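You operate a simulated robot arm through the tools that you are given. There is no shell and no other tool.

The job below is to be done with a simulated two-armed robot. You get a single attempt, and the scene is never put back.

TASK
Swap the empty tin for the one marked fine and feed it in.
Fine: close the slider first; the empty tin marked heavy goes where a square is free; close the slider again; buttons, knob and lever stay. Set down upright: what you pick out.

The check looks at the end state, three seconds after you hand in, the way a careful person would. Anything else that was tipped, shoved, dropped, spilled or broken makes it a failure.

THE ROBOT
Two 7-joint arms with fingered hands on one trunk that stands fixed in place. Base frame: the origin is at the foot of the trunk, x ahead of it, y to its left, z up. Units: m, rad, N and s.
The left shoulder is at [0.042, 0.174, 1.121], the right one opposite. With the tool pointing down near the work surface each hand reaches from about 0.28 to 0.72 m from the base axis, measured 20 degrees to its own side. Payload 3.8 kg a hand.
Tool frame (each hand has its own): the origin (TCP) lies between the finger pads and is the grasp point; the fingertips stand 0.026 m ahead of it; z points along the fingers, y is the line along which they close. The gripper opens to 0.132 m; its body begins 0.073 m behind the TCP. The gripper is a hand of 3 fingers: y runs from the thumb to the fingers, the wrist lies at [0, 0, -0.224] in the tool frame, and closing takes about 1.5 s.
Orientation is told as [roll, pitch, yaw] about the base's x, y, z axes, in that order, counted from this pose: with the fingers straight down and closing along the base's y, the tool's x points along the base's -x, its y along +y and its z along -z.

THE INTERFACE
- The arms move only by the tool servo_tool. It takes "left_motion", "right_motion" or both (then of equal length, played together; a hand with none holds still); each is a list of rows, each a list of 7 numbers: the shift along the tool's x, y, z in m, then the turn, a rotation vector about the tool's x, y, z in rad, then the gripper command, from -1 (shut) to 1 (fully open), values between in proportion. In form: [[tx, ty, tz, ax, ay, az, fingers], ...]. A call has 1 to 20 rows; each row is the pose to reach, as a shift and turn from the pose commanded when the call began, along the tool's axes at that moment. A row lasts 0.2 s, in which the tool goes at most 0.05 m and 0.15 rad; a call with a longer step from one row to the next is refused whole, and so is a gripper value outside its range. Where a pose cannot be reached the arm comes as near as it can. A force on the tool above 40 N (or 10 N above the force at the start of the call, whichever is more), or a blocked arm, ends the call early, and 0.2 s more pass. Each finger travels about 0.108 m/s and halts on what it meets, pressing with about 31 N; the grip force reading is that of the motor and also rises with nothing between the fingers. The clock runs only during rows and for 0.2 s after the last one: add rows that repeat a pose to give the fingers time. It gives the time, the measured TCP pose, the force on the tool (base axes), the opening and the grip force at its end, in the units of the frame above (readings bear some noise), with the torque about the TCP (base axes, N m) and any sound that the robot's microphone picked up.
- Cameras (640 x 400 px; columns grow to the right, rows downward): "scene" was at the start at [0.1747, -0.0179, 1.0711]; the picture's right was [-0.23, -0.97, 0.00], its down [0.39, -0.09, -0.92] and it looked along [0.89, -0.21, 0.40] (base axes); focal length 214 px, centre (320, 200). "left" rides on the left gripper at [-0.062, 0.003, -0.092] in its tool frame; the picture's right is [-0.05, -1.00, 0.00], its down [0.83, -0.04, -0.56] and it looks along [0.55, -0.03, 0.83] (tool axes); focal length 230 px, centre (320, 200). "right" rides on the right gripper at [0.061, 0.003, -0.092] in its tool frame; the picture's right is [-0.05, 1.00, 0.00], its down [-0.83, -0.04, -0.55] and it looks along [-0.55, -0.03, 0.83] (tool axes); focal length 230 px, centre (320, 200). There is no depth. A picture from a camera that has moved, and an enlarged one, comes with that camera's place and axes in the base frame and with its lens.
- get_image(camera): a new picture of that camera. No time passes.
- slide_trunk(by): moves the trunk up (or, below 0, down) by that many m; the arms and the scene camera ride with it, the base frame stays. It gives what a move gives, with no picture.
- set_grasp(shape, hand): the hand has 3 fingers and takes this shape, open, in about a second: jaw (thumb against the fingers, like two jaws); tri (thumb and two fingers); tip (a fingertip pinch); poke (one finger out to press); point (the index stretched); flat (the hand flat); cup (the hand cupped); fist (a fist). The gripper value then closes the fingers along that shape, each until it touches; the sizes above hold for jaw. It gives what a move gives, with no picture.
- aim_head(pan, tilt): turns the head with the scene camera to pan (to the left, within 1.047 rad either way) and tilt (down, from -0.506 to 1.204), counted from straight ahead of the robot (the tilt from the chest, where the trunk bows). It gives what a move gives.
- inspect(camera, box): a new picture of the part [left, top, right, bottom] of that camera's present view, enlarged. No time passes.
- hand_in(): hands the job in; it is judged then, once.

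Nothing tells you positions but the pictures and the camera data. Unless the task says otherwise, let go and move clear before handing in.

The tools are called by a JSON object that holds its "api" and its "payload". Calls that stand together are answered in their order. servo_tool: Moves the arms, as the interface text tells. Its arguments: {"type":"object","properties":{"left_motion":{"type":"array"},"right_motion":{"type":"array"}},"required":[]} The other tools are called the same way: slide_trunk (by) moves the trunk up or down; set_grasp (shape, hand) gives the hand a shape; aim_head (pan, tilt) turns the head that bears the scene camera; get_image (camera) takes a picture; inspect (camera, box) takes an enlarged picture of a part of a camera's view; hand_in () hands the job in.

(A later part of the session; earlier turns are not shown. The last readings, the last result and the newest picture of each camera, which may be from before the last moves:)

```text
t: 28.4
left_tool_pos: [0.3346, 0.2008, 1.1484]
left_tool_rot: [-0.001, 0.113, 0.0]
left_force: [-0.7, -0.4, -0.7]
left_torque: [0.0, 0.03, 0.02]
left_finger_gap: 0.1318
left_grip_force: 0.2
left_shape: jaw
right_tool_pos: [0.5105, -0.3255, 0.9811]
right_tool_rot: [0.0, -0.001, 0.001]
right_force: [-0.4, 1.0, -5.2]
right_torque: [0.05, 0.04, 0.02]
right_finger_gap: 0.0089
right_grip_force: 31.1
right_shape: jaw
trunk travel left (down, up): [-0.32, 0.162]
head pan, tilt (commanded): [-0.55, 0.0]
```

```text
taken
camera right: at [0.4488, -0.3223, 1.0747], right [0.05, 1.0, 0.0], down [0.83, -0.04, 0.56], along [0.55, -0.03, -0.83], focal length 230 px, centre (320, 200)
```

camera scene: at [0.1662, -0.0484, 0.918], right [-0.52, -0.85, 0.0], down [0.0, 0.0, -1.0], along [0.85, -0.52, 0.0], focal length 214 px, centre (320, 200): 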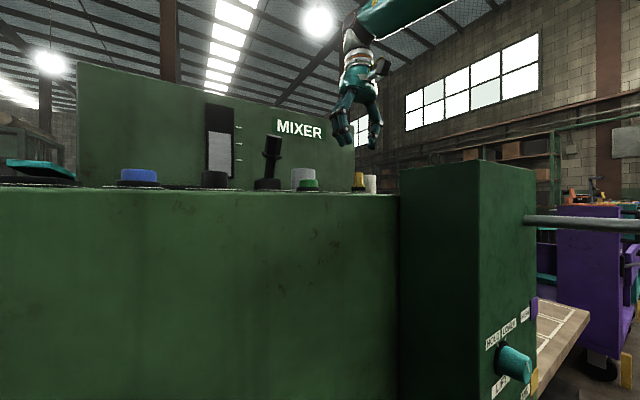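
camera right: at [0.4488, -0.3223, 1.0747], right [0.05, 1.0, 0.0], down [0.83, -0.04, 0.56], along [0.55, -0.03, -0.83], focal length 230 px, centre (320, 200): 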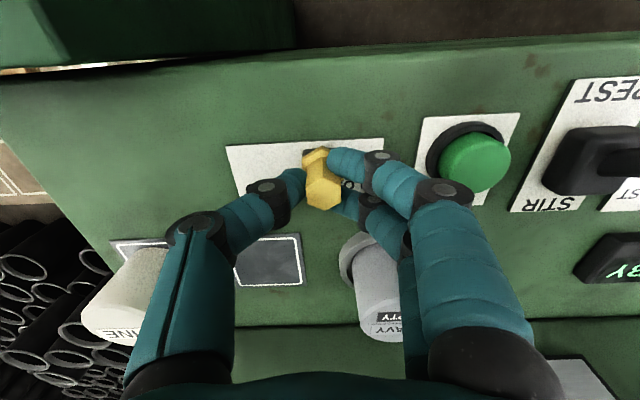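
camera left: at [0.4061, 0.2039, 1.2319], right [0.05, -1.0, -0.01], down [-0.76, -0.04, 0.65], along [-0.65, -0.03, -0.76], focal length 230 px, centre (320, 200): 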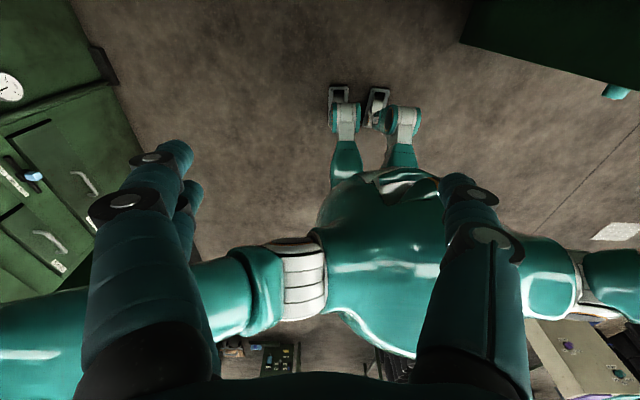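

The slider is moving with the hand (0.03 m so far, no resistance). I'll continue in small steps until the end stop.

{"api": "servo_tool", "payload": {"right_motion": [[0, 0.005, 0, 0, 0, 0, -1], [0, 0.01, 0, 0, 0, 0, -1], [0, 0.01, 0, 0, 0, 0, -1]]}}

{"api": "inspect", "payload": {"camera": "right", "box": [220, 110, 420, 235]}}

{"api": "inspect", "payload": {"camera": "scene", "box": [260, 100, 420, 200]}}

```text
t: 29.2
left_tool_pos: [0.334, 0.1987, 1.1487]
left_tool_rot: [0.001, 0.115, 0.0]
left_force: [-0.5, -0.1, -0.3]
left_torque: [0.02, 0.01, 0.0]
left_finger_gap: 0.1319
left_grip_force: 0.1
left_shape: jaw
right_tool_pos: [0.5105, -0.3164, 0.9805]
right_tool_rot: [-0.001, -0.001, 0.001]
right_force: [-2.8, -2.5, -5.7]
right_torque: [-0.04, 0.03, 0.05]
right_finger_gap: 0.009
right_grip_force: 30.6
right_shape: jaw
trunk travel left (down, up): [-0.32, 0.162]
head pan, tilt (commanded): [-0.55, 0.0]
```

```text
3.20 times, centred on (320, 172) of right
camera zoom: at [0.4489, -0.3133, 1.0748], right [0.05, 1.0, 0.0], down [0.83, -0.04, 0.56], along [0.55, -0.03, -0.83], focal length 736 px, centre (320, 288)
```

zoom: 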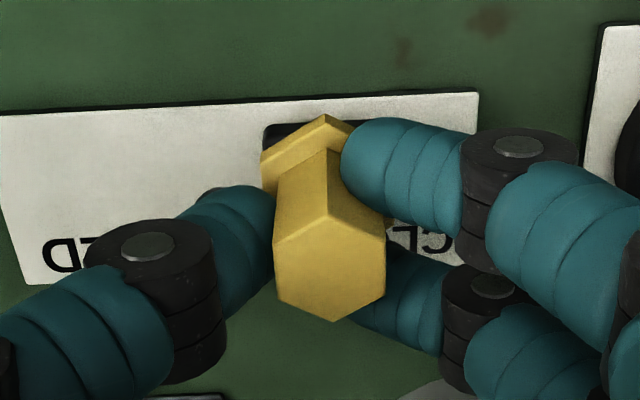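

```text
4.00 times, centred on (340, 150) of scene
camera zoom: at [0.1664, -0.0487, 0.9179], right [-0.52, -0.85, 0.0], down [0.0, 0.0, -1.0], along [0.85, -0.52, 0.0], focal length 858 px, centre (240, 400)
```

zoom: 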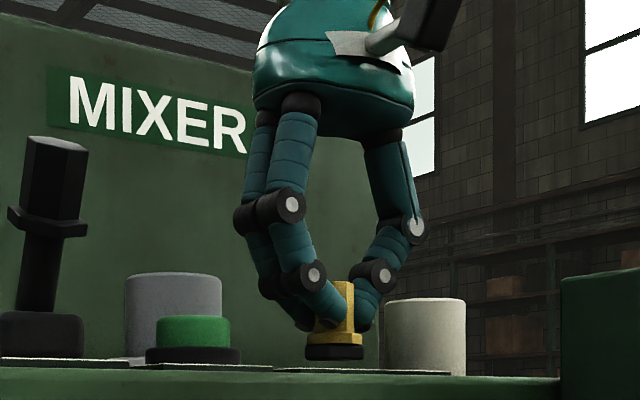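

Slight resistance (2.5 N) now, knob at y about −0.316. I'll keep going gently to find the stop.

{"api": "servo_tool", "payload": {"right_motion": [[0, 0.004, 0, 0, 0, 0, -1], [0, 0.008, 0, 0, 0, 0, -1], [0, 0.008, 0, 0, 0, 0, -1]]}}

{"api": "inspect", "payload": {"camera": "right", "box": [220, 110, 420, 235]}}

```text
t: 30.0
left_tool_pos: [0.3334, 0.198, 1.1483]
left_tool_rot: [0.002, 0.114, 0.0]
left_force: [-0.1, 0.0, 0.0]
left_torque: [0.01, 0.01, -0.02]
left_finger_gap: 0.1319
left_grip_force: 0.0
left_shape: jaw
right_tool_pos: [0.512, -0.3125, 0.9806]
right_tool_rot: [-0.002, -0.001, 0.001]
right_force: [-0.8, -24.4, 2.9]
right_torque: [-0.56, 0.02, 0.05]
right_finger_gap: 0.0091
right_grip_force: 30.4
right_shape: jaw
trunk travel left (down, up): [-0.32, 0.162]
head pan, tilt (commanded): [-0.55, 0.0]
```

```text
3.20 times, centred on (320, 172) of right
camera zoom: at [0.4489, -0.3081, 1.0744], right [0.05, 1.0, 0.0], down [0.83, -0.04, 0.56], along [0.56, -0.03, -0.83], focal length 736 px, centre (320, 288)
```

zoom: 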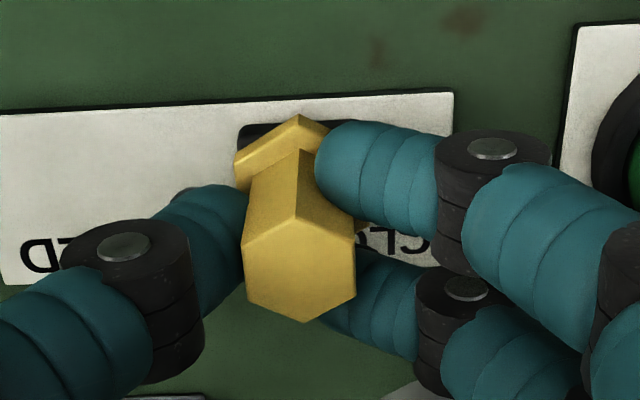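

24 N against the stop: the slider is now fully at CLOSED. I'll open the fingers just enough, ease back a few mm, and lift straight up.

{"api": "servo_tool", "payload": {"right_motion": [[0, -0.001, 0, 0, 0, 0, -0.6], [0, -0.004, 0, 0, 0, 0, -0.47], [0, -0.006, 0, 0, 0, 0, -0.4], [0, -0.006, -0.02, 0, 0, 0, -0.4], [0, -0.006, -0.05, 0, 0, 0, -0.3], [0, -0.006, -0.09, 0, 0, 0, -0.17], [0, -0.006, -0.12, 0, 0, 0, 0], [0, -0.006, -0.12, 0, 0, 0, 0.3]]}}

{"api": "get_image", "payload": {"camera": "right"}}

{"api": "inspect", "payload": {"camera": "scene", "box": [260, 100, 420, 200]}}

```text
t: 31.8
left_tool_pos: [0.3342, 0.1996, 1.1472]
left_tool_rot: [-0.001, 0.113, 0.003]
left_force: [-0.5, 0.0, 0.3]
left_torque: [-0.01, 0.0, 0.0]
left_finger_gap: 0.1322
left_grip_force: 0.0
left_shape: jaw
right_tool_pos: [0.5109, -0.3117, 1.101]
right_tool_rot: [0.0, 0.002, -0.001]
right_force: [-0.5, -0.9, 0.4]
right_torque: [-0.03, -0.01, 0.01]
right_finger_gap: 0.0853
right_grip_force: 0.0
right_shape: jaw
trunk travel left (down, up): [-0.32, 0.162]
head pan, tilt (commanded): [-0.55, 0.0]
```

```text
taken
camera right: at [0.4491, -0.3099, 1.1948], right [0.05, 1.0, 0.0], down [0.83, -0.04, 0.56], along [0.56, -0.03, -0.83], focal length 230 px, centre (320, 200)
```

right: 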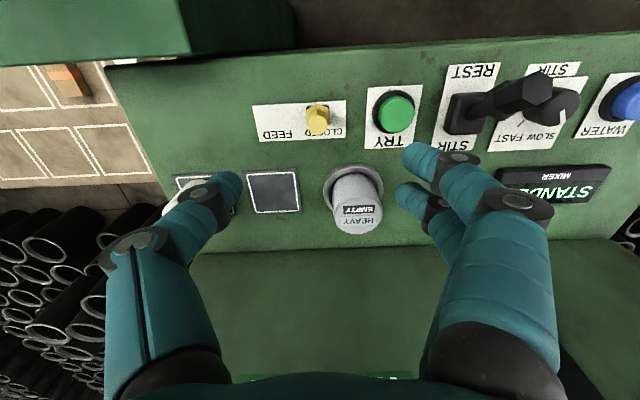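

```text
4.00 times, centred on (340, 150) of scene
camera zoom: at [0.1663, -0.0483, 0.9179], right [-0.52, -0.85, 0.0], down [0.0, 0.0, -1.0], along [0.85, -0.52, 0.0], focal length 858 px, centre (240, 400)
```

zoom: 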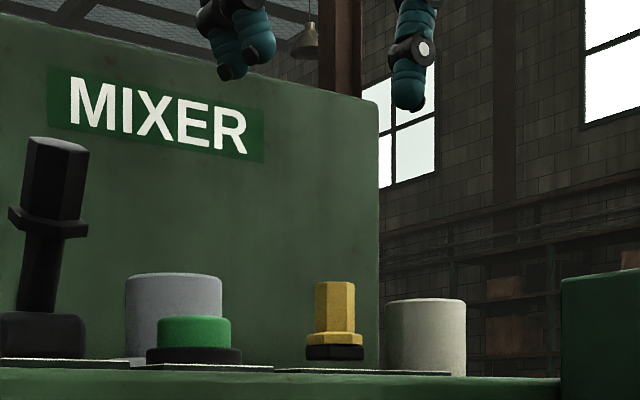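

The slider sits at CLOSED. Next is the HEAVY tin; I'll zoom in to fix its position and the free square's from this vantage.

{"api": "inspect", "payload": {"camera": "right", "box": [230, 150, 430, 275]}}

```text
3.20 times, centred on (330, 212) of right
camera zoom: at [0.4491, -0.3099, 1.1948], right [0.05, 1.0, 0.0], down [0.83, -0.04, 0.56], along [0.56, -0.03, -0.83], focal length 736 px, centre (288, 160)
```

zoom: 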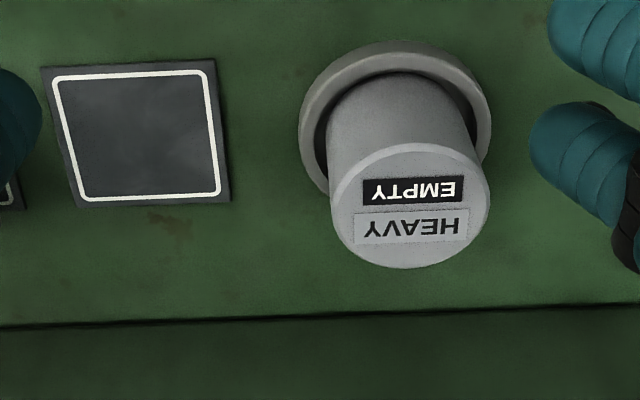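

HEAVY is centred at about (0.607, −0.275), top ~0.987; the free square's centre is about (0.6065, −0.379). I'll move above HEAVY with the forward tilt and a suitable opening.

{"api": "servo_tool", "payload": {"right_motion": [[-0.024, 0.0092, 0.005, 0.018, -0.0989, 0.0888, 0.44], [-0.048, 0.0184, 0.01, 0.036, -0.1978, 0.1776, 0.44], [-0.0721, 0.0275, 0.02, 0.054, -0.2967, 0.2663, 0.44], [-0.0961, 0.0367, 0.035, 0.072, -0.3956, 0.3551, 0.44], [-0.0961, 0.0367, 0.041, 0.072, -0.3956, 0.3551, 0.44], [-0.0961, 0.0367, 0.041, 0.072, -0.3956, 0.3551, 0.44]]}}

{"api": "get_image", "payload": {"camera": "right"}}

{"api": "get_image", "payload": {"camera": "scene"}}

```text
t: 33.2
left_tool_pos: [0.3343, 0.2006, 1.1478]
left_tool_rot: [0.002, 0.114, 0.0]
left_force: [0.5, 0.0, 0.0]
left_torque: [-0.04, -0.04, -0.01]
left_finger_gap: 0.1319
left_grip_force: 0.1
left_shape: jaw
right_tool_pos: [0.6072, -0.2765, 1.0608]
right_tool_rot: [0.003, -0.401, -0.362]
right_force: [0.8, 0.6, 0.1]
right_torque: [-0.01, 0.0, 0.01]
right_finger_gap: 0.0947
right_grip_force: 0.0
right_shape: jaw
trunk travel left (down, up): [-0.32, 0.162]
head pan, tilt (commanded): [-0.55, 0.0]
```

```text
taken
camera right: at [0.5214, -0.2413, 1.1226], right [0.4, 0.92, 0.02], down [0.5, -0.23, 0.84], along [0.77, -0.32, -0.55], focal length 230 px, centre (320, 200)
```

right: 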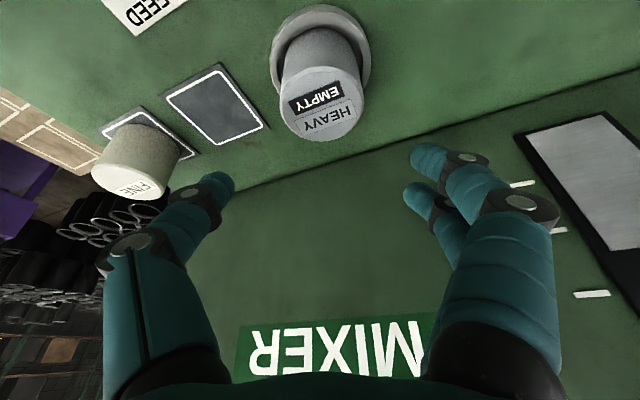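

```text
taken
camera scene: at [0.1665, -0.0484, 0.9179], right [-0.52, -0.85, 0.0], down [0.0, 0.0, -1.0], along [0.85, -0.52, 0.0], focal length 214 px, centre (320, 200)
```

scene: 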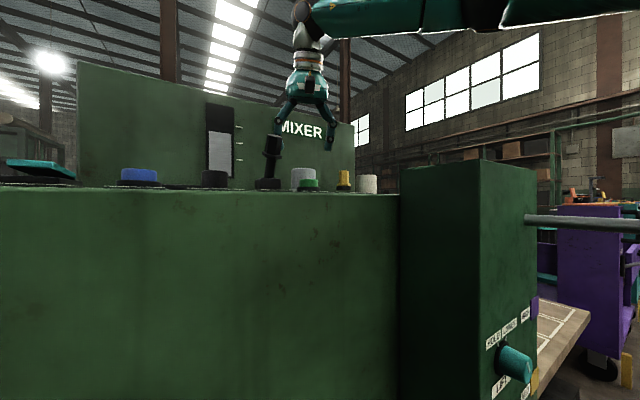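

The hand is centred over HEAVY to within 2 mm. I'll descend straight down around it and check before gripping.

{"api": "servo_tool", "payload": {"right_motion": [[0.0085, 0.0003, 0.0192, 0, 0, 0, 0.44], [0.017, 0.0006, 0.0383, 0, 0, 0, 0.44], [0.0256, 0.001, 0.0575, 0, 0, 0, 0.44], [0.0341, 0.0013, 0.0766, 0, 0, 0, 0.44], [0.0341, 0.0013, 0.0766, 0, 0, 0, 0.44]]}}

{"api": "get_image", "payload": {"camera": "right"}}

{"api": "inspect", "payload": {"camera": "scene", "box": [240, 90, 400, 190]}}

```text
t: 34.4
left_tool_pos: [0.3332, 0.2007, 1.1468]
left_tool_rot: [0.001, 0.113, 0.0]
left_force: [-0.5, 1.3, -1.1]
left_torque: [0.0, -0.01, -0.01]
left_finger_gap: 0.1319
left_grip_force: 0.1
left_shape: jaw
right_tool_pos: [0.6068, -0.2741, 0.9754]
right_tool_rot: [0.0, -0.401, -0.36]
right_force: [-0.2, 0.1, 0.3]
right_torque: [0.0, -0.01, -0.04]
right_finger_gap: 0.0946
right_grip_force: 0.0
right_shape: jaw
trunk travel left (down, up): [-0.32, 0.162]
head pan, tilt (commanded): [-0.55, 0.0]
```

```text
taken
camera right: at [0.5198, -0.2387, 1.0385], right [0.4, 0.92, 0.02], down [0.5, -0.23, 0.84], along [0.77, -0.32, -0.55], focal length 230 px, centre (320, 200)
```

right: 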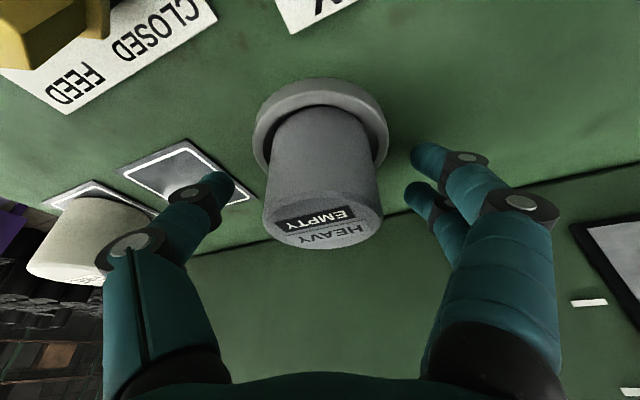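

```text
4.00 times, centred on (320, 140) of scene
camera zoom: at [0.1662, -0.0483, 0.9179], right [-0.52, -0.85, 0.0], down [0.0, 0.0, -1.0], along [0.85, -0.52, 0.0], focal length 858 px, centre (320, 440)
```

zoom: 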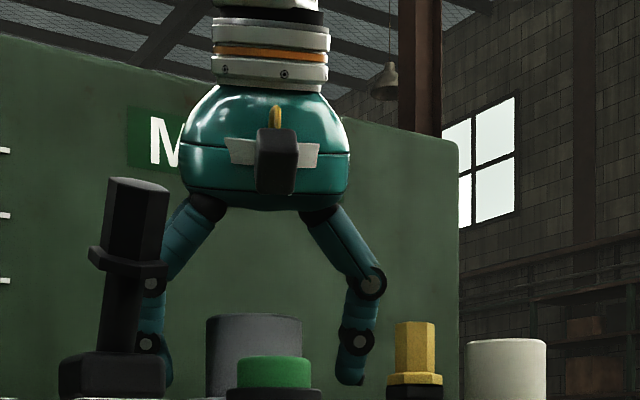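

Thumb and fingers are evenly placed either side of the tin. I'll close the grip.

{"api": "servo_tool", "payload": {"right_motion": [[0, 0, 0, 0, 0, 0, 0.2], [0, 0, 0, 0, 0, 0, 0.0], [0, 0, 0, 0, 0, 0, -0.2], [0, 0, 0, 0, 0, 0, -0.5], [0, 0, 0, 0, 0, 0, -1], [0, 0, 0, 0, 0, 0, -1], [0, 0, 0, 0, 0, 0, -1]]}}

{"api": "get_image", "payload": {"camera": "right"}}

```text
t: 36.0
left_tool_pos: [0.3335, 0.1996, 1.1478]
left_tool_rot: [-0.001, 0.11, 0.0]
left_force: [0.6, -0.4, -0.5]
left_torque: [0.0, -0.03, 0.0]
left_finger_gap: 0.1321
left_grip_force: 0.0
left_shape: jaw
right_tool_pos: [0.6068, -0.276, 0.9757]
right_tool_rot: [0.001, -0.401, -0.361]
right_force: [-0.7, -0.6, 0.7]
right_torque: [-0.01, 0.01, 0.01]
right_finger_gap: 0.0461
right_grip_force: 30.6
right_shape: jaw
trunk travel left (down, up): [-0.32, 0.162]
head pan, tilt (commanded): [-0.55, 0.0]
```

```text
taken
camera right: at [0.52, -0.2388, 1.0386], right [0.4, 0.92, 0.02], down [0.5, -0.23, 0.84], along [0.77, -0.32, -0.55], focal length 230 px, centre (320, 200)
```

right: 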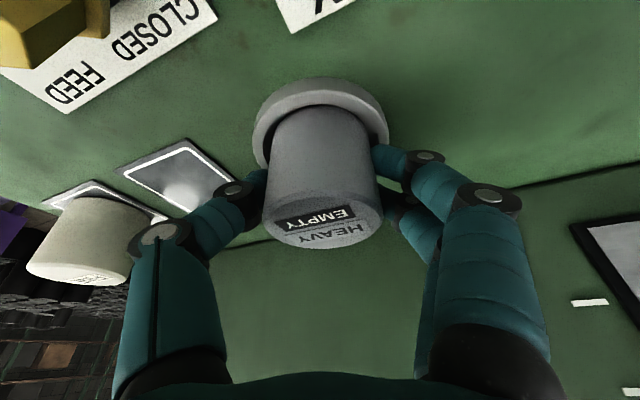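

Firm grip at 31 N. I'll lift straight up slowly.

{"api": "servo_tool", "payload": {"right_motion": [[-0.0039, 0, -0.0092, 0, 0, 0, -1], [-0.0078, 0, -0.0184, 0, 0, 0, -1], [-0.0156, 0, -0.0368, 0, 0, 0, -1], [-0.0234, 0, -0.0553, 0, 0, 0, -1], [-0.0312, 0, -0.0737, 0, 0, 0, -1], [-0.0312, 0, -0.0737, 0, 0, 0, -1]]}}

{"api": "get_image", "payload": {"camera": "right"}}

{"api": "get_image", "payload": {"camera": "scene"}}

```text
t: 37.4
left_tool_pos: [0.3343, 0.1998, 1.1477]
left_tool_rot: [0.0, 0.112, -0.002]
left_force: [0.4, -0.6, -0.8]
left_torque: [0.01, 0.02, 0.0]
left_finger_gap: 0.1319
left_grip_force: 0.1
left_shape: jaw
right_tool_pos: [0.6052, -0.2752, 1.0561]
right_tool_rot: [0.0, -0.398, -0.359]
right_force: [-0.3, -0.1, -1.8]
right_torque: [0.01, 0.0, -0.04]
right_finger_gap: 0.0461
right_grip_force: 31.1
right_shape: jaw
trunk travel left (down, up): [-0.32, 0.162]
head pan, tilt (commanded): [-0.55, 0.0]
```

```text
taken
camera right: at [0.5205, -0.2395, 1.1192], right [0.4, 0.92, 0.02], down [0.5, -0.23, 0.83], along [0.77, -0.32, -0.55], focal length 230 px, centre (320, 200)
```

right: 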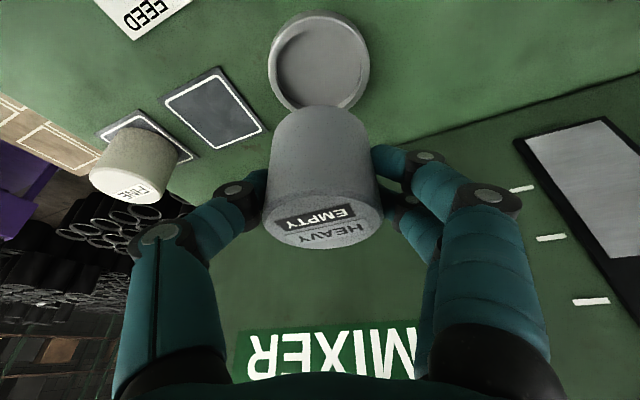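

```text
taken
camera scene: at [0.1664, -0.0484, 0.9179], right [-0.52, -0.85, 0.0], down [0.0, 0.0, -1.0], along [0.85, -0.52, 0.0], focal length 214 px, centre (320, 200)
```

scene: 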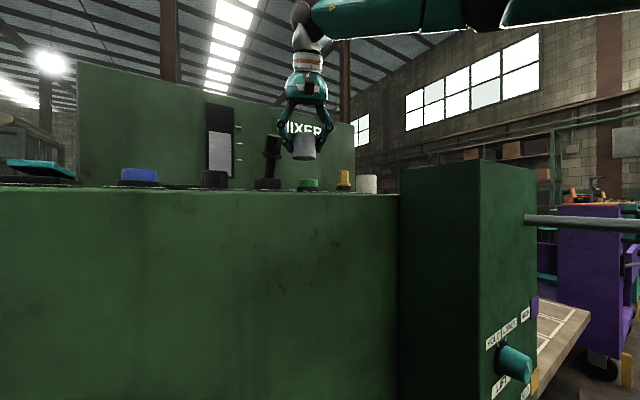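

The tin came out cleanly and upright. I'll zoom in to measure the tin's bottom and the seat.

{"api": "inspect", "payload": {"camera": "scene", "box": [240, 100, 400, 200]}}

{"api": "inspect", "payload": {"camera": "right", "box": [140, 0, 400, 162]}}

```text
4.00 times, centred on (320, 150) of scene
camera zoom: at [0.1664, -0.0484, 0.9179], right [-0.52, -0.85, 0.0], down [0.0, 0.0, -1.0], along [0.85, -0.52, 0.0], focal length 858 px, centre (320, 400)
```

zoom: 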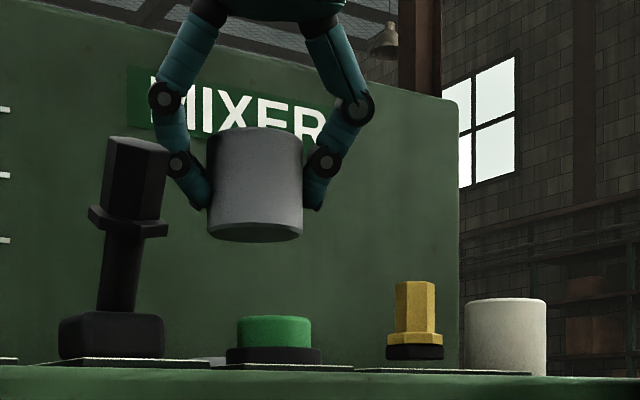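

```text
2.46 times, centred on (270, 81) of right
camera zoom: at [0.5205, -0.2395, 1.1192], right [0.4, 0.92, 0.02], down [0.5, -0.23, 0.83], along [0.77, -0.32, -0.55], focal length 566 px, centre (443, 493)
```

zoom: 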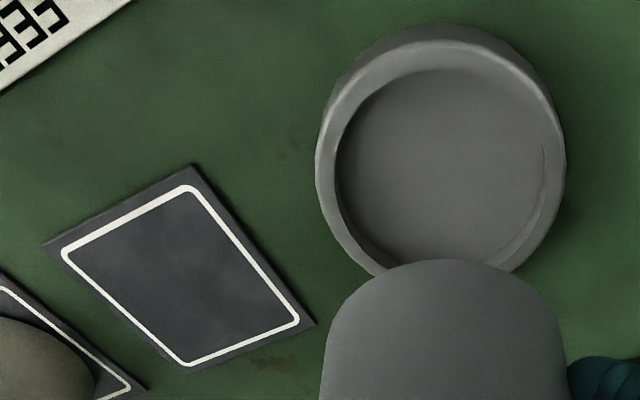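

HEAVY's bottom is about 0.042 below the grasp point, and both the pad and seat floor are near z 0.934. I'll carry it over the free square, turning the yaw to −0.7 so the thumb stays clear of the FINE tin.

{"api": "servo_tool", "payload": {"right_motion": [[-0.006, -0.0162, 0.0025, 0.0221, 0, 0.0522, -1], [-0.012, -0.0324, 0.0051, 0.0441, 0, 0.1044, -1], [-0.018, -0.0487, 0.0076, 0.0662, 0, 0.1566, -1], [-0.024, -0.0649, 0.0101, 0.0883, 0, 0.2088, -1], [-0.03, -0.0811, 0.0127, 0.1103, 0, 0.261, -1], [-0.036, -0.0973, 0.0152, 0.1324, 0, 0.3132, -1], [-0.036, -0.0973, 0.0152, 0.1324, 0, 0.3132, -1]]}}

{"api": "get_image", "payload": {"camera": "right"}}

{"api": "inspect", "payload": {"camera": "scene", "box": [240, 100, 400, 200]}}

```text
t: 39.0
left_tool_pos: [0.3337, 0.1991, 1.1474]
left_tool_rot: [-0.001, 0.114, -0.003]
left_force: [-0.5, -1.2, 0.5]
left_torque: [0.0, 0.0, 0.01]
left_finger_gap: 0.1318
left_grip_force: 0.1
left_shape: jaw
right_tool_pos: [0.6068, -0.3809, 1.0558]
right_tool_rot: [0.002, -0.401, -0.702]
right_force: [0.1, 0.8, -2.1]
right_torque: [0.0, 0.0, -0.01]
right_finger_gap: 0.0458
right_grip_force: 31.0
right_shape: jaw
trunk travel left (down, up): [-0.32, 0.162]
head pan, tilt (commanded): [-0.55, 0.0]
```

```text
taken
camera right: at [0.5393, -0.318, 1.1193], right [0.68, 0.73, 0.02], down [0.39, -0.39, 0.83], along [0.62, -0.56, -0.55], focal length 230 px, centre (320, 200)
```

right: 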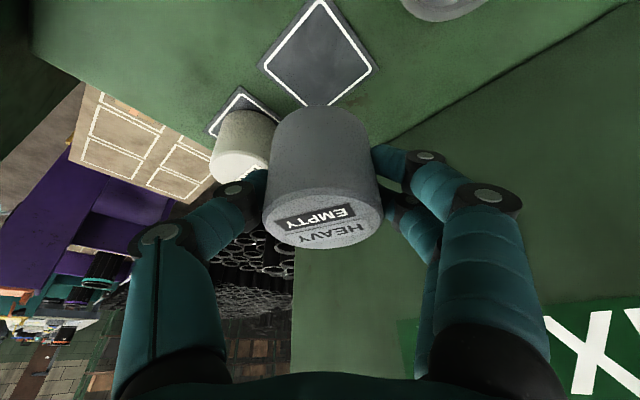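

```text
4.00 times, centred on (320, 150) of scene
camera zoom: at [0.1664, -0.0483, 0.9179], right [-0.52, -0.85, 0.0], down [0.0, 0.0, -1.0], along [0.85, -0.52, 0.0], focal length 858 px, centre (320, 400)
```

zoom: 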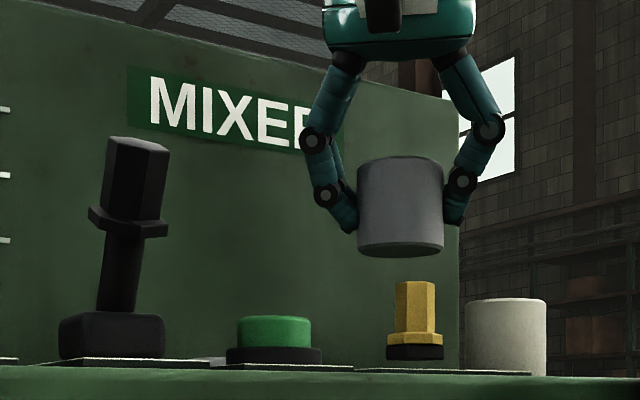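

I'll zoom in on the pad to check the placement point.

{"api": "inspect", "payload": {"camera": "right", "box": [200, 0, 440, 150]}}

```text
2.67 times, centred on (320, 75) of right
camera zoom: at [0.5393, -0.318, 1.1193], right [0.68, 0.73, 0.02], down [0.39, -0.39, 0.83], along [0.62, -0.56, -0.55], focal length 614 px, centre (320, 533)
```

zoom: 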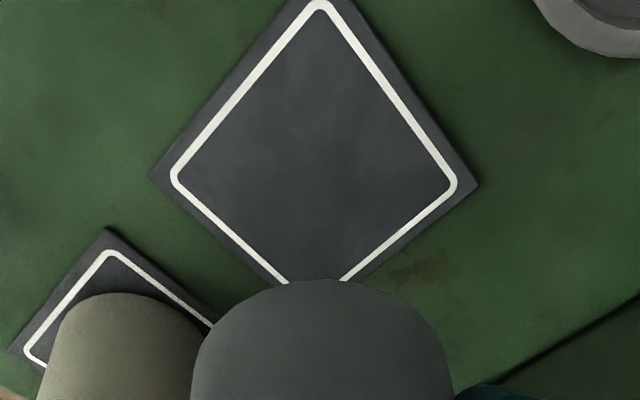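

{"api": "inspect", "payload": {"camera": "right", "box": [220, 90, 420, 265]}}

```text
2.29 times, centred on (320, 178) of right
camera zoom: at [0.5393, -0.318, 1.1193], right [0.68, 0.73, 0.02], down [0.39, -0.39, 0.83], along [0.62, -0.56, -0.55], focal length 526 px, centre (320, 251)
```

zoom: 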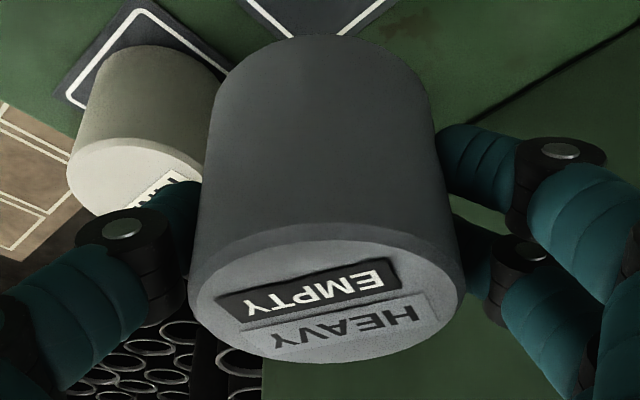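

HEAVY is about centred over the free square (square centre ≈ (0.609, −0.381)). I'll lower it most of the way and then inch down to contact.

{"api": "servo_tool", "payload": {"right_motion": [[0.0074, 0.0003, 0.0169, 0, 0, 0, -1], [0.0148, 0.0006, 0.0338, 0, 0, 0, -1], [0.0222, 0.0008, 0.0507, 0, 0, 0, -1], [0.0266, 0.001, 0.0608, 0, 0, 0, -1], [0.0296, 0.0011, 0.0676, 0, 0, 0, -1], [0.0296, 0.0011, 0.0676, 0, 0, 0, -1]]}}

{"api": "get_image", "payload": {"camera": "right"}}

{"api": "inspect", "payload": {"camera": "scene", "box": [240, 100, 400, 200]}}

```text
t: 40.4
left_tool_pos: [0.3336, 0.1992, 1.1482]
left_tool_rot: [-0.001, 0.113, -0.001]
left_force: [0.6, -0.5, 0.3]
left_torque: [0.0, 0.03, 0.02]
left_finger_gap: 0.1317
left_grip_force: 0.0
left_shape: jaw
right_tool_pos: [0.6088, -0.3778, 0.9826]
right_tool_rot: [0.001, -0.401, -0.7]
right_force: [0.0, 0.2, -2.0]
right_torque: [0.01, 0.0, 0.0]
right_finger_gap: 0.046
right_grip_force: 30.7
right_shape: jaw
trunk travel left (down, up): [-0.32, 0.162]
head pan, tilt (commanded): [-0.55, 0.0]
```

```text
taken
camera right: at [0.5393, -0.3157, 1.0449], right [0.68, 0.73, 0.02], down [0.39, -0.39, 0.84], along [0.62, -0.56, -0.55], focal length 230 px, centre (320, 200)
```

right: 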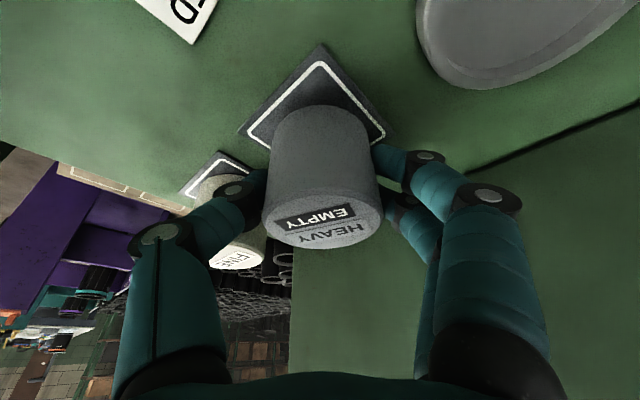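

```text
4.00 times, centred on (320, 150) of scene
camera zoom: at [0.1664, -0.0484, 0.9179], right [-0.52, -0.85, 0.0], down [0.0, 0.0, -1.0], along [0.85, -0.52, 0.0], focal length 858 px, centre (320, 400)
```

zoom: 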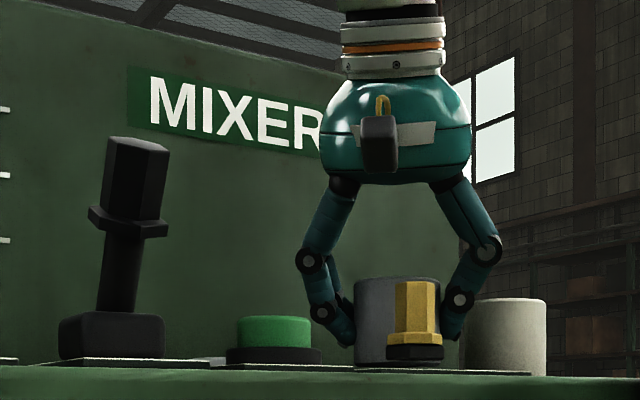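

{"api": "inspect", "payload": {"camera": "right", "box": [220, 30, 420, 155]}}

```text
3.20 times, centred on (320, 92) of right
camera zoom: at [0.5393, -0.3157, 1.0449], right [0.68, 0.73, 0.02], down [0.39, -0.39, 0.84], along [0.62, -0.56, -0.55], focal length 736 px, centre (320, 544)
```

zoom: 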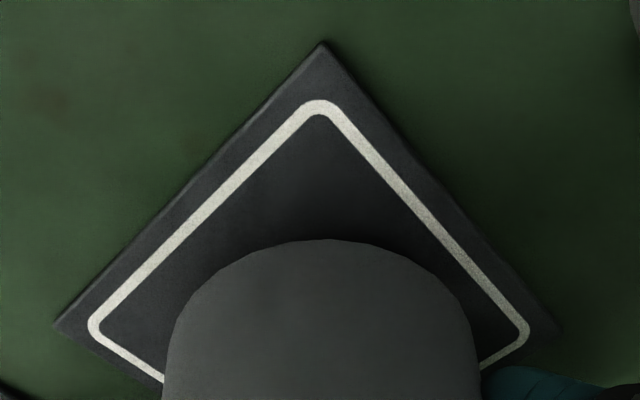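

The tin sits roughly 4–5 mm too far forward of the square's centre, so I'll shift it back by 4 mm while inching down.

{"api": "servo_tool", "payload": {"right_motion": [[0.002, 0, -0.0008, 0, 0, 0, -1], [0.0039, 0, -0.0016, 0, 0, 0, -1], [0.0055, 0, 0.0021, 0, 0, 0, -1], [0.0055, 0, 0.0021, 0, 0, 0, -1]]}}

{"api": "inspect", "payload": {"camera": "right", "box": [220, 30, 420, 155]}}

{"api": "inspect", "payload": {"camera": "scene", "box": [300, 140, 380, 190]}}

```text
t: 41.4
left_tool_pos: [0.3337, 0.1998, 1.1478]
left_tool_rot: [0.0, 0.114, 0.001]
left_force: [0.1, 0.1, 0.1]
left_torque: [0.0, 0.01, 0.0]
left_finger_gap: 0.132
left_grip_force: 0.0
left_shape: jaw
right_tool_pos: [0.6055, -0.3765, 0.9776]
right_tool_rot: [0.001, -0.402, -0.698]
right_force: [-0.1, -0.4, -2.0]
right_torque: [0.0, 0.0, 0.03]
right_finger_gap: 0.0462
right_grip_force: 30.9
right_shape: jaw
trunk travel left (down, up): [-0.32, 0.162]
head pan, tilt (commanded): [-0.55, 0.0]
```

```text
3.20 times, centred on (320, 92) of right
camera zoom: at [0.5362, -0.3133, 1.0409], right [0.68, 0.73, 0.02], down [0.39, -0.39, 0.84], along [0.62, -0.56, -0.55], focal length 736 px, centre (320, 544)
```

zoom: 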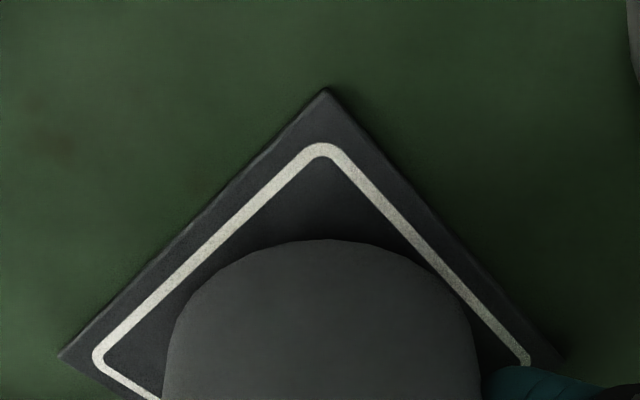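

```text
8.00 times, centred on (340, 165) of scene
camera zoom: at [0.1664, -0.0484, 0.9179], right [-0.52, -0.85, 0.0], down [0.0, 0.0, -1.0], along [0.85, -0.52, 0.0], focal length 1716 px, centre (160, 480)
```

zoom: 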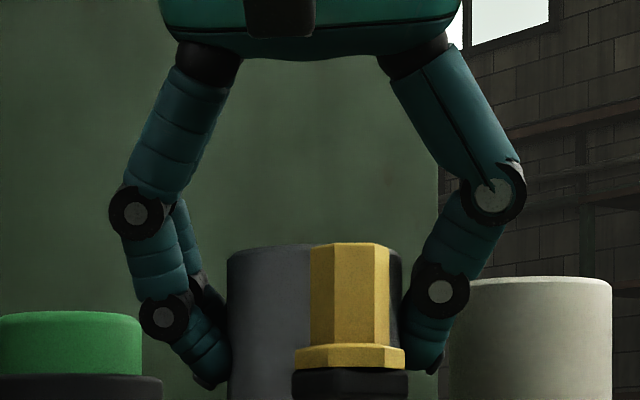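

The tin is now centred to about 1 mm. I'll lower in 1 mm steps to contact.

{"api": "servo_tool", "payload": {"right_motion": [[0.0004, 0, 0.0009, 0, 0, 0, -1], [0.0008, 0, 0.0018, 0, 0, 0, -1], [0.0008, 0, 0.0018, 0, 0, 0, -1]]}}

```text
t: 42.2
left_tool_pos: [0.3344, 0.1993, 1.1476]
left_tool_rot: [-0.001, 0.113, 0.0]
left_force: [-0.7, 0.2, 0.2]
left_torque: [0.01, 0.0, -0.03]
left_finger_gap: 0.132
left_grip_force: 0.0
left_shape: jaw
right_tool_pos: [0.6048, -0.3752, 0.9772]
right_tool_rot: [-0.001, -0.4, -0.7]
right_force: [-0.1, -0.2, -2.2]
right_torque: [0.01, 0.01, 0.0]
right_finger_gap: 0.0464
right_grip_force: 31.5
right_shape: jaw
trunk travel left (down, up): [-0.32, 0.162]
head pan, tilt (commanded): [-0.55, 0.0]
```

{"api": "servo_tool", "payload": {"right_motion": [[0.0004, 0, 0.0009, 0, 0, 0, -1], [0.0008, 0, 0.0018, 0, 0, 0, -1], [0.0008, 0, 0.0018, 0, 0, 0, -1]]}}

{"api": "inspect", "payload": {"camera": "scene", "box": [320, 160, 380, 198]}}

```text
t: 43.0
left_tool_pos: [0.3334, 0.2001, 1.148]
left_tool_rot: [-0.001, 0.113, 0.0]
left_force: [-0.2, 0.0, 0.4]
left_torque: [0.01, -0.07, 0.01]
left_finger_gap: 0.1319
left_grip_force: 0.0
left_shape: jaw
right_tool_pos: [0.6058, -0.3758, 0.9745]
right_tool_rot: [-0.001, -0.4, -0.7]
right_force: [-0.6, 1.4, -3.1]
right_torque: [0.02, 0.01, -0.02]
right_finger_gap: 0.0457
right_grip_force: 31.2
right_shape: jaw
trunk travel left (down, up): [-0.32, 0.162]
head pan, tilt (commanded): [-0.55, 0.0]
```

```text
10.53 times, centred on (350, 179) of scene
camera zoom: at [0.1664, -0.0484, 0.9179], right [-0.52, -0.85, 0.0], down [0.0, 0.0, -1.0], along [0.85, -0.52, 0.0], focal length 2258 px, centre (4, 421)
```

zoom: 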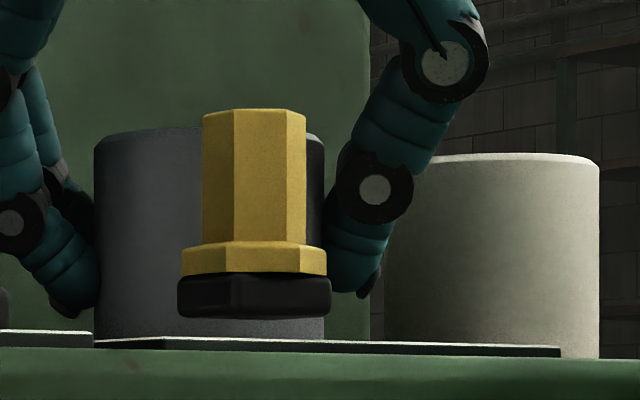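

{"api": "servo_tool", "payload": {"right_motion": [[0.0004, 0, 0.0009, 0, 0, 0, -1], [0.0004, 0, 0.0009, 0, 0, 0, -1]]}}

```text
t: 43.6
left_tool_pos: [0.3344, 0.1996, 1.148]
left_tool_rot: [0.0, 0.113, 0.001]
left_force: [0.2, -0.2, -0.2]
left_torque: [-0.01, -0.02, 0.01]
left_finger_gap: 0.1318
left_grip_force: 0.0
left_shape: jaw
right_tool_pos: [0.6054, -0.3759, 0.9732]
right_tool_rot: [0.001, -0.401, -0.699]
right_force: [1.0, -0.7, 1.8]
right_torque: [0.03, -0.02, -0.01]
right_finger_gap: 0.0458
right_grip_force: 30.6
right_shape: jaw
trunk travel left (down, up): [-0.32, 0.162]
head pan, tilt (commanded): [-0.55, 0.0]
```

Contact felt (the force rose to +1.8 N). I'll open the fingers slowly just enough to release and check.

{"api": "servo_tool", "payload": {"right_motion": [[0, 0, 0, 0, 0, 0, -0.25], [0, 0, 0, 0, 0, 0, -0.15], [0, 0, 0, 0, 0, 0, -0.05], [0, 0, 0, 0, 0, 0, 0.05], [0, 0, 0, 0, 0, 0, 0.12], [0, 0, 0, 0, 0, 0, 0.12]]}}

{"api": "get_image", "payload": {"camera": "right"}}

{"api": "inspect", "payload": {"camera": "scene", "box": [300, 140, 380, 190]}}

```text
t: 45.0
left_tool_pos: [0.3342, 0.1999, 1.1484]
left_tool_rot: [-0.001, 0.114, -0.001]
left_force: [-0.5, 0.0, -0.1]
left_torque: [0.0, -0.04, 0.0]
left_finger_gap: 0.1321
left_grip_force: 0.0
left_shape: jaw
right_tool_pos: [0.6056, -0.3767, 0.9751]
right_tool_rot: [0.002, -0.402, -0.701]
right_force: [0.3, -0.5, -0.6]
right_torque: [0.01, 0.02, 0.01]
right_finger_gap: 0.0731
right_grip_force: 0.0
right_shape: jaw
trunk travel left (down, up): [-0.32, 0.162]
head pan, tilt (commanded): [-0.55, 0.0]
```

```text
taken
camera right: at [0.536, -0.3136, 1.0362], right [0.68, 0.73, 0.02], down [0.39, -0.39, 0.84], along [0.62, -0.56, -0.55], focal length 230 px, centre (320, 200)
```

right: 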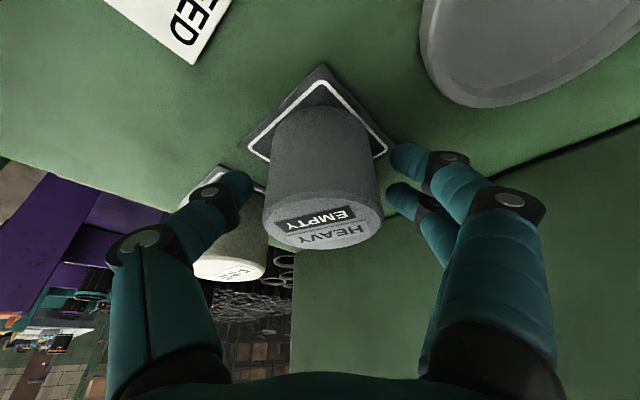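

```text
8.00 times, centred on (340, 165) of scene
camera zoom: at [0.1663, -0.0483, 0.9179], right [-0.52, -0.85, 0.0], down [0.0, 0.0, -1.0], along [0.85, -0.52, 0.0], focal length 1716 px, centre (160, 480)
```

zoom: 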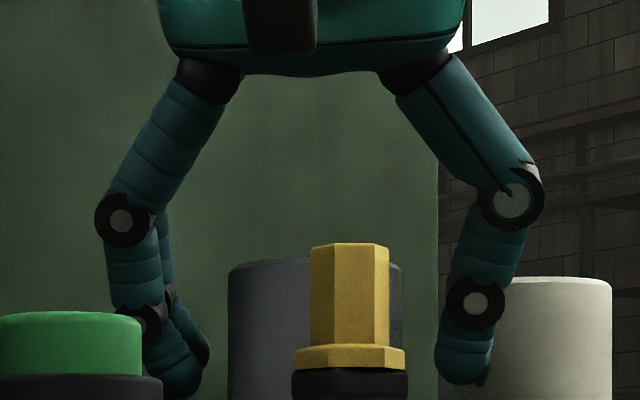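

HEAVY stands free on its square. I'll lift straight up and then view the result.

{"api": "servo_tool", "payload": {"right_motion": [[-0.0039, 0, -0.0092, 0, 0, 0, 0.12], [-0.0117, 0, -0.0276, 0, 0, 0, 0.12], [-0.0195, 0, -0.0461, 0, 0, 0, 0.2], [-0.0273, 0, -0.0645, 0, 0, 0, 0.3], [-0.035, 0, -0.0829, 0, 0, 0, 0.4], [-0.035, 0, -0.0829, 0, 0, 0, 0.4]]}}

{"api": "get_image", "payload": {"camera": "right"}}

```text
t: 46.4
left_tool_pos: [0.3331, 0.2002, 1.1472]
left_tool_rot: [0.0, 0.114, 0.001]
left_force: [-0.7, 0.4, 0.6]
left_torque: [-0.02, -0.01, 0.0]
left_finger_gap: 0.1319
left_grip_force: 0.2
left_shape: jaw
right_tool_pos: [0.6045, -0.3759, 1.0625]
right_tool_rot: [0.0, -0.401, -0.7]
right_force: [-0.6, -0.1, 0.6]
right_torque: [-0.01, -0.01, -0.04]
right_finger_gap: 0.0919
right_grip_force: 0.0
right_shape: jaw
trunk travel left (down, up): [-0.32, 0.162]
head pan, tilt (commanded): [-0.55, 0.0]
```

```text
taken
camera right: at [0.5358, -0.3138, 1.1261], right [0.68, 0.73, 0.02], down [0.39, -0.39, 0.84], along [0.62, -0.56, -0.55], focal length 230 px, centre (320, 200)
```

right: 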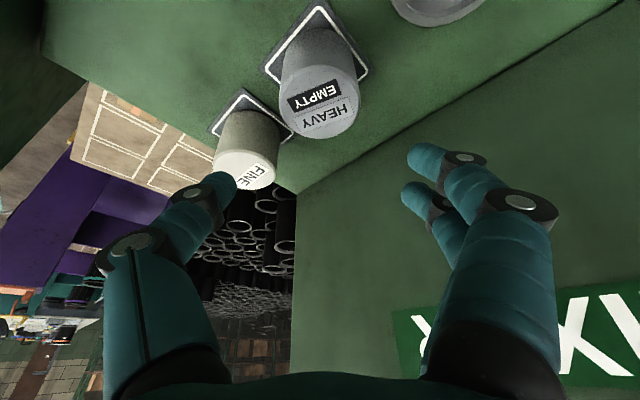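

HEAVY is upright on the formerly free square. Next I'll move above FINE, keeping yaw −0.7 so the fingers clear HEAVY.

{"api": "servo_tool", "payload": {"right_motion": [[-0.0146, -0.018, 0.0062, 0, 0, 0, 0.4], [-0.0292, -0.036, 0.0124, 0, 0, 0, 0.4], [-0.0438, -0.0541, 0.0185, 0, 0, 0, 0.4], [-0.0584, -0.0721, 0.0247, 0, 0, 0, 0.4], [-0.0584, -0.0721, 0.0247, 0, 0, 0, 0.4]]}}

{"api": "get_image", "payload": {"camera": "right"}}

{"api": "inspect", "payload": {"camera": "right", "box": [240, 20, 400, 180]}}

```text
t: 47.6
left_tool_pos: [0.3336, 0.2012, 1.1478]
left_tool_rot: [0.001, 0.113, 0.0]
left_force: [-0.1, -0.7, -0.2]
left_torque: [-0.03, 0.01, -0.02]
left_finger_gap: 0.1318
left_grip_force: 0.2
left_shape: jaw
right_tool_pos: [0.6067, -0.4721, 1.063]
right_tool_rot: [0.002, -0.401, -0.701]
right_force: [0.3, 0.0, 0.0]
right_torque: [0.0, -0.01, 0.0]
right_finger_gap: 0.0919
right_grip_force: 0.2
right_shape: jaw
trunk travel left (down, up): [-0.32, 0.162]
head pan, tilt (commanded): [-0.55, 0.0]
```

```text
taken
camera right: at [0.5384, -0.4094, 1.126], right [0.68, 0.73, 0.02], down [0.39, -0.39, 0.84], along [0.62, -0.56, -0.55], focal length 230 px, centre (320, 200)
```

right: 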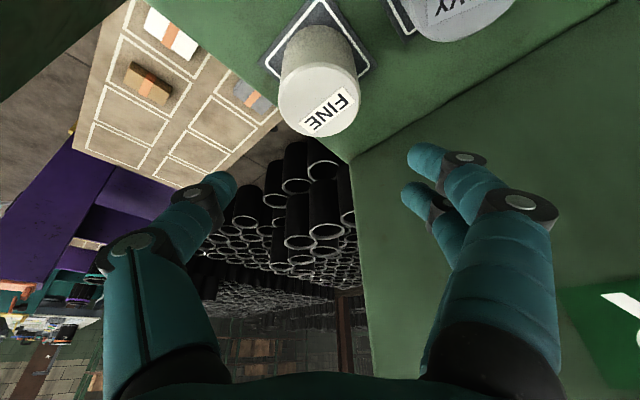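

```text
2.50 times, centred on (320, 100) of right
camera zoom: at [0.5384, -0.4094, 1.126], right [0.68, 0.73, 0.02], down [0.39, -0.39, 0.84], along [0.62, -0.56, -0.55], focal length 575 px, centre (320, 450)
```

zoom: 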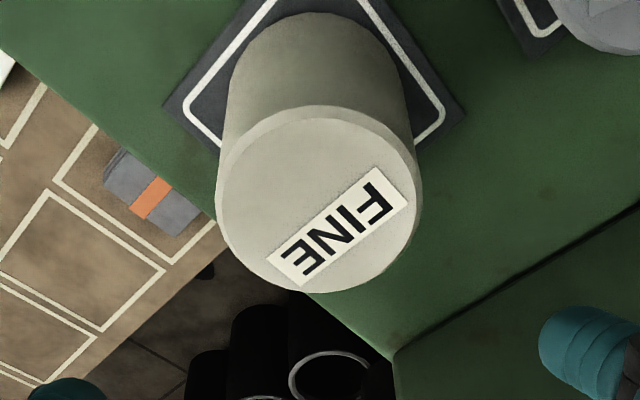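

FINE is centred under the hand, in nearly the same relation as HEAVY was. I'll descend straight down around it.

{"api": "servo_tool", "payload": {"right_motion": [[0.0085, 0, 0.0201, 0, 0, 0, 0.4], [0.017, 0, 0.0402, 0, 0, 0, 0.4], [0.0255, 0, 0.0603, 0, 0, 0, 0.4], [0.034, 0, 0.0804, 0, 0, 0, 0.4], [0.034, 0, 0.0804, 0, 0, 0, 0.4]]}}

{"api": "get_image", "payload": {"camera": "right"}}

{"api": "inspect", "payload": {"camera": "scene", "box": [310, 120, 410, 195]}}

```text
t: 48.8
left_tool_pos: [0.333, 0.2011, 1.1477]
left_tool_rot: [0.0, 0.114, 0.0]
left_force: [0.1, 0.7, 0.2]
left_torque: [0.0, 0.01, 0.0]
left_finger_gap: 0.1321
left_grip_force: 0.1
left_shape: jaw
right_tool_pos: [0.6068, -0.4719, 0.9759]
right_tool_rot: [0.002, -0.4, -0.702]
right_force: [-0.8, 0.0, 0.6]
right_torque: [0.0, 0.0, 0.0]
right_finger_gap: 0.0919
right_grip_force: 0.1
right_shape: jaw
trunk travel left (down, up): [-0.32, 0.162]
head pan, tilt (commanded): [-0.55, 0.0]
```

```text
taken
camera right: at [0.5379, -0.4095, 1.0386], right [0.68, 0.73, 0.02], down [0.39, -0.39, 0.84], along [0.62, -0.56, -0.55], focal length 230 px, centre (320, 200)
```

right: 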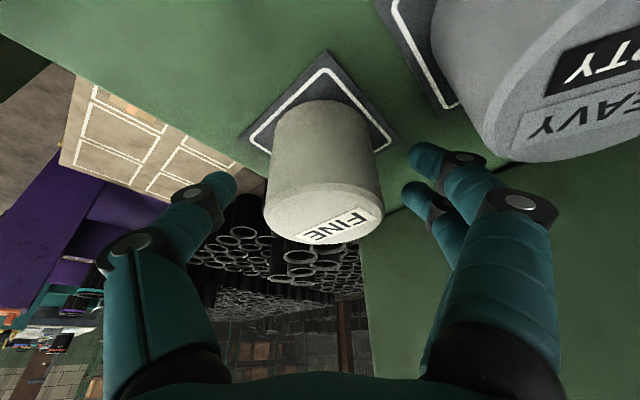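

```text
5.33 times, centred on (360, 158) of scene
camera zoom: at [0.1662, -0.0483, 0.9179], right [-0.52, -0.85, 0.0], down [0.0, 0.0, -1.0], along [0.85, -0.52, 0.0], focal length 1144 px, centre (107, 427)
```

zoom: 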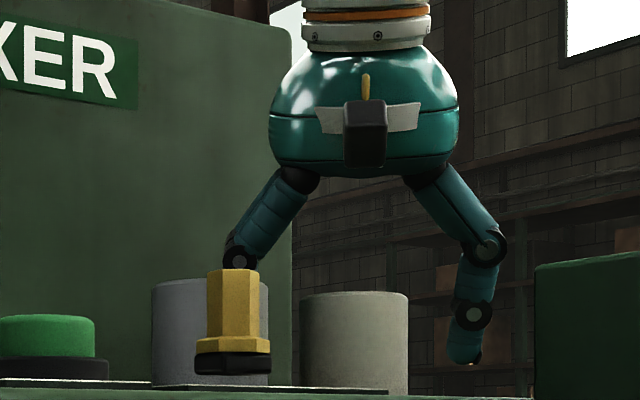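

The tin is centred between thumb and fingers, and HEAVY is clear. I'll close the grip.

{"api": "servo_tool", "payload": {"right_motion": [[0, 0, 0, 0, 0, 0, 0.2], [0, 0, 0, 0, 0, 0, 0.0], [0, 0, 0, 0, 0, 0, -0.2], [0, 0, 0, 0, 0, 0, -0.5], [0, 0, 0, 0, 0, 0, -1], [0, 0, 0, 0, 0, 0, -1], [0, 0, 0, 0, 0, 0, -1]]}}

{"api": "get_image", "payload": {"camera": "right"}}

```text
t: 50.4
left_tool_pos: [0.3341, 0.2008, 1.1476]
left_tool_rot: [-0.001, 0.116, -0.002]
left_force: [-0.2, 0.0, 0.0]
left_torque: [0.0, 0.02, 0.0]
left_finger_gap: 0.132
left_grip_force: 0.1
left_shape: jaw
right_tool_pos: [0.6058, -0.4714, 0.9758]
right_tool_rot: [0.001, -0.399, -0.701]
right_force: [0.3, -0.9, 0.5]
right_torque: [0.02, 0.0, -0.01]
right_finger_gap: 0.0461
right_grip_force: 31.4
right_shape: jaw
trunk travel left (down, up): [-0.32, 0.162]
head pan, tilt (commanded): [-0.55, 0.0]
```

```text
taken
camera right: at [0.538, -0.4097, 1.0384], right [0.68, 0.73, 0.02], down [0.39, -0.39, 0.83], along [0.62, -0.56, -0.55], focal length 230 px, centre (320, 200)
```

right: 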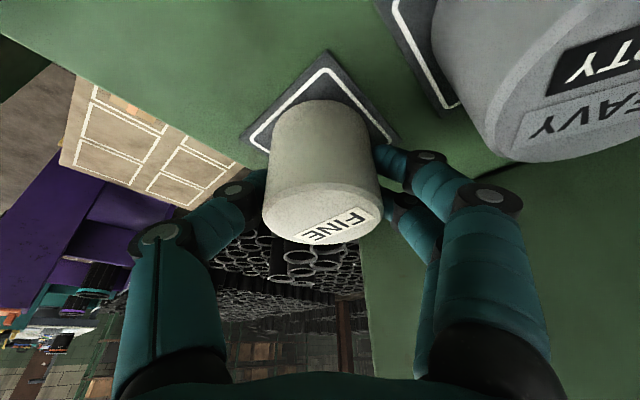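

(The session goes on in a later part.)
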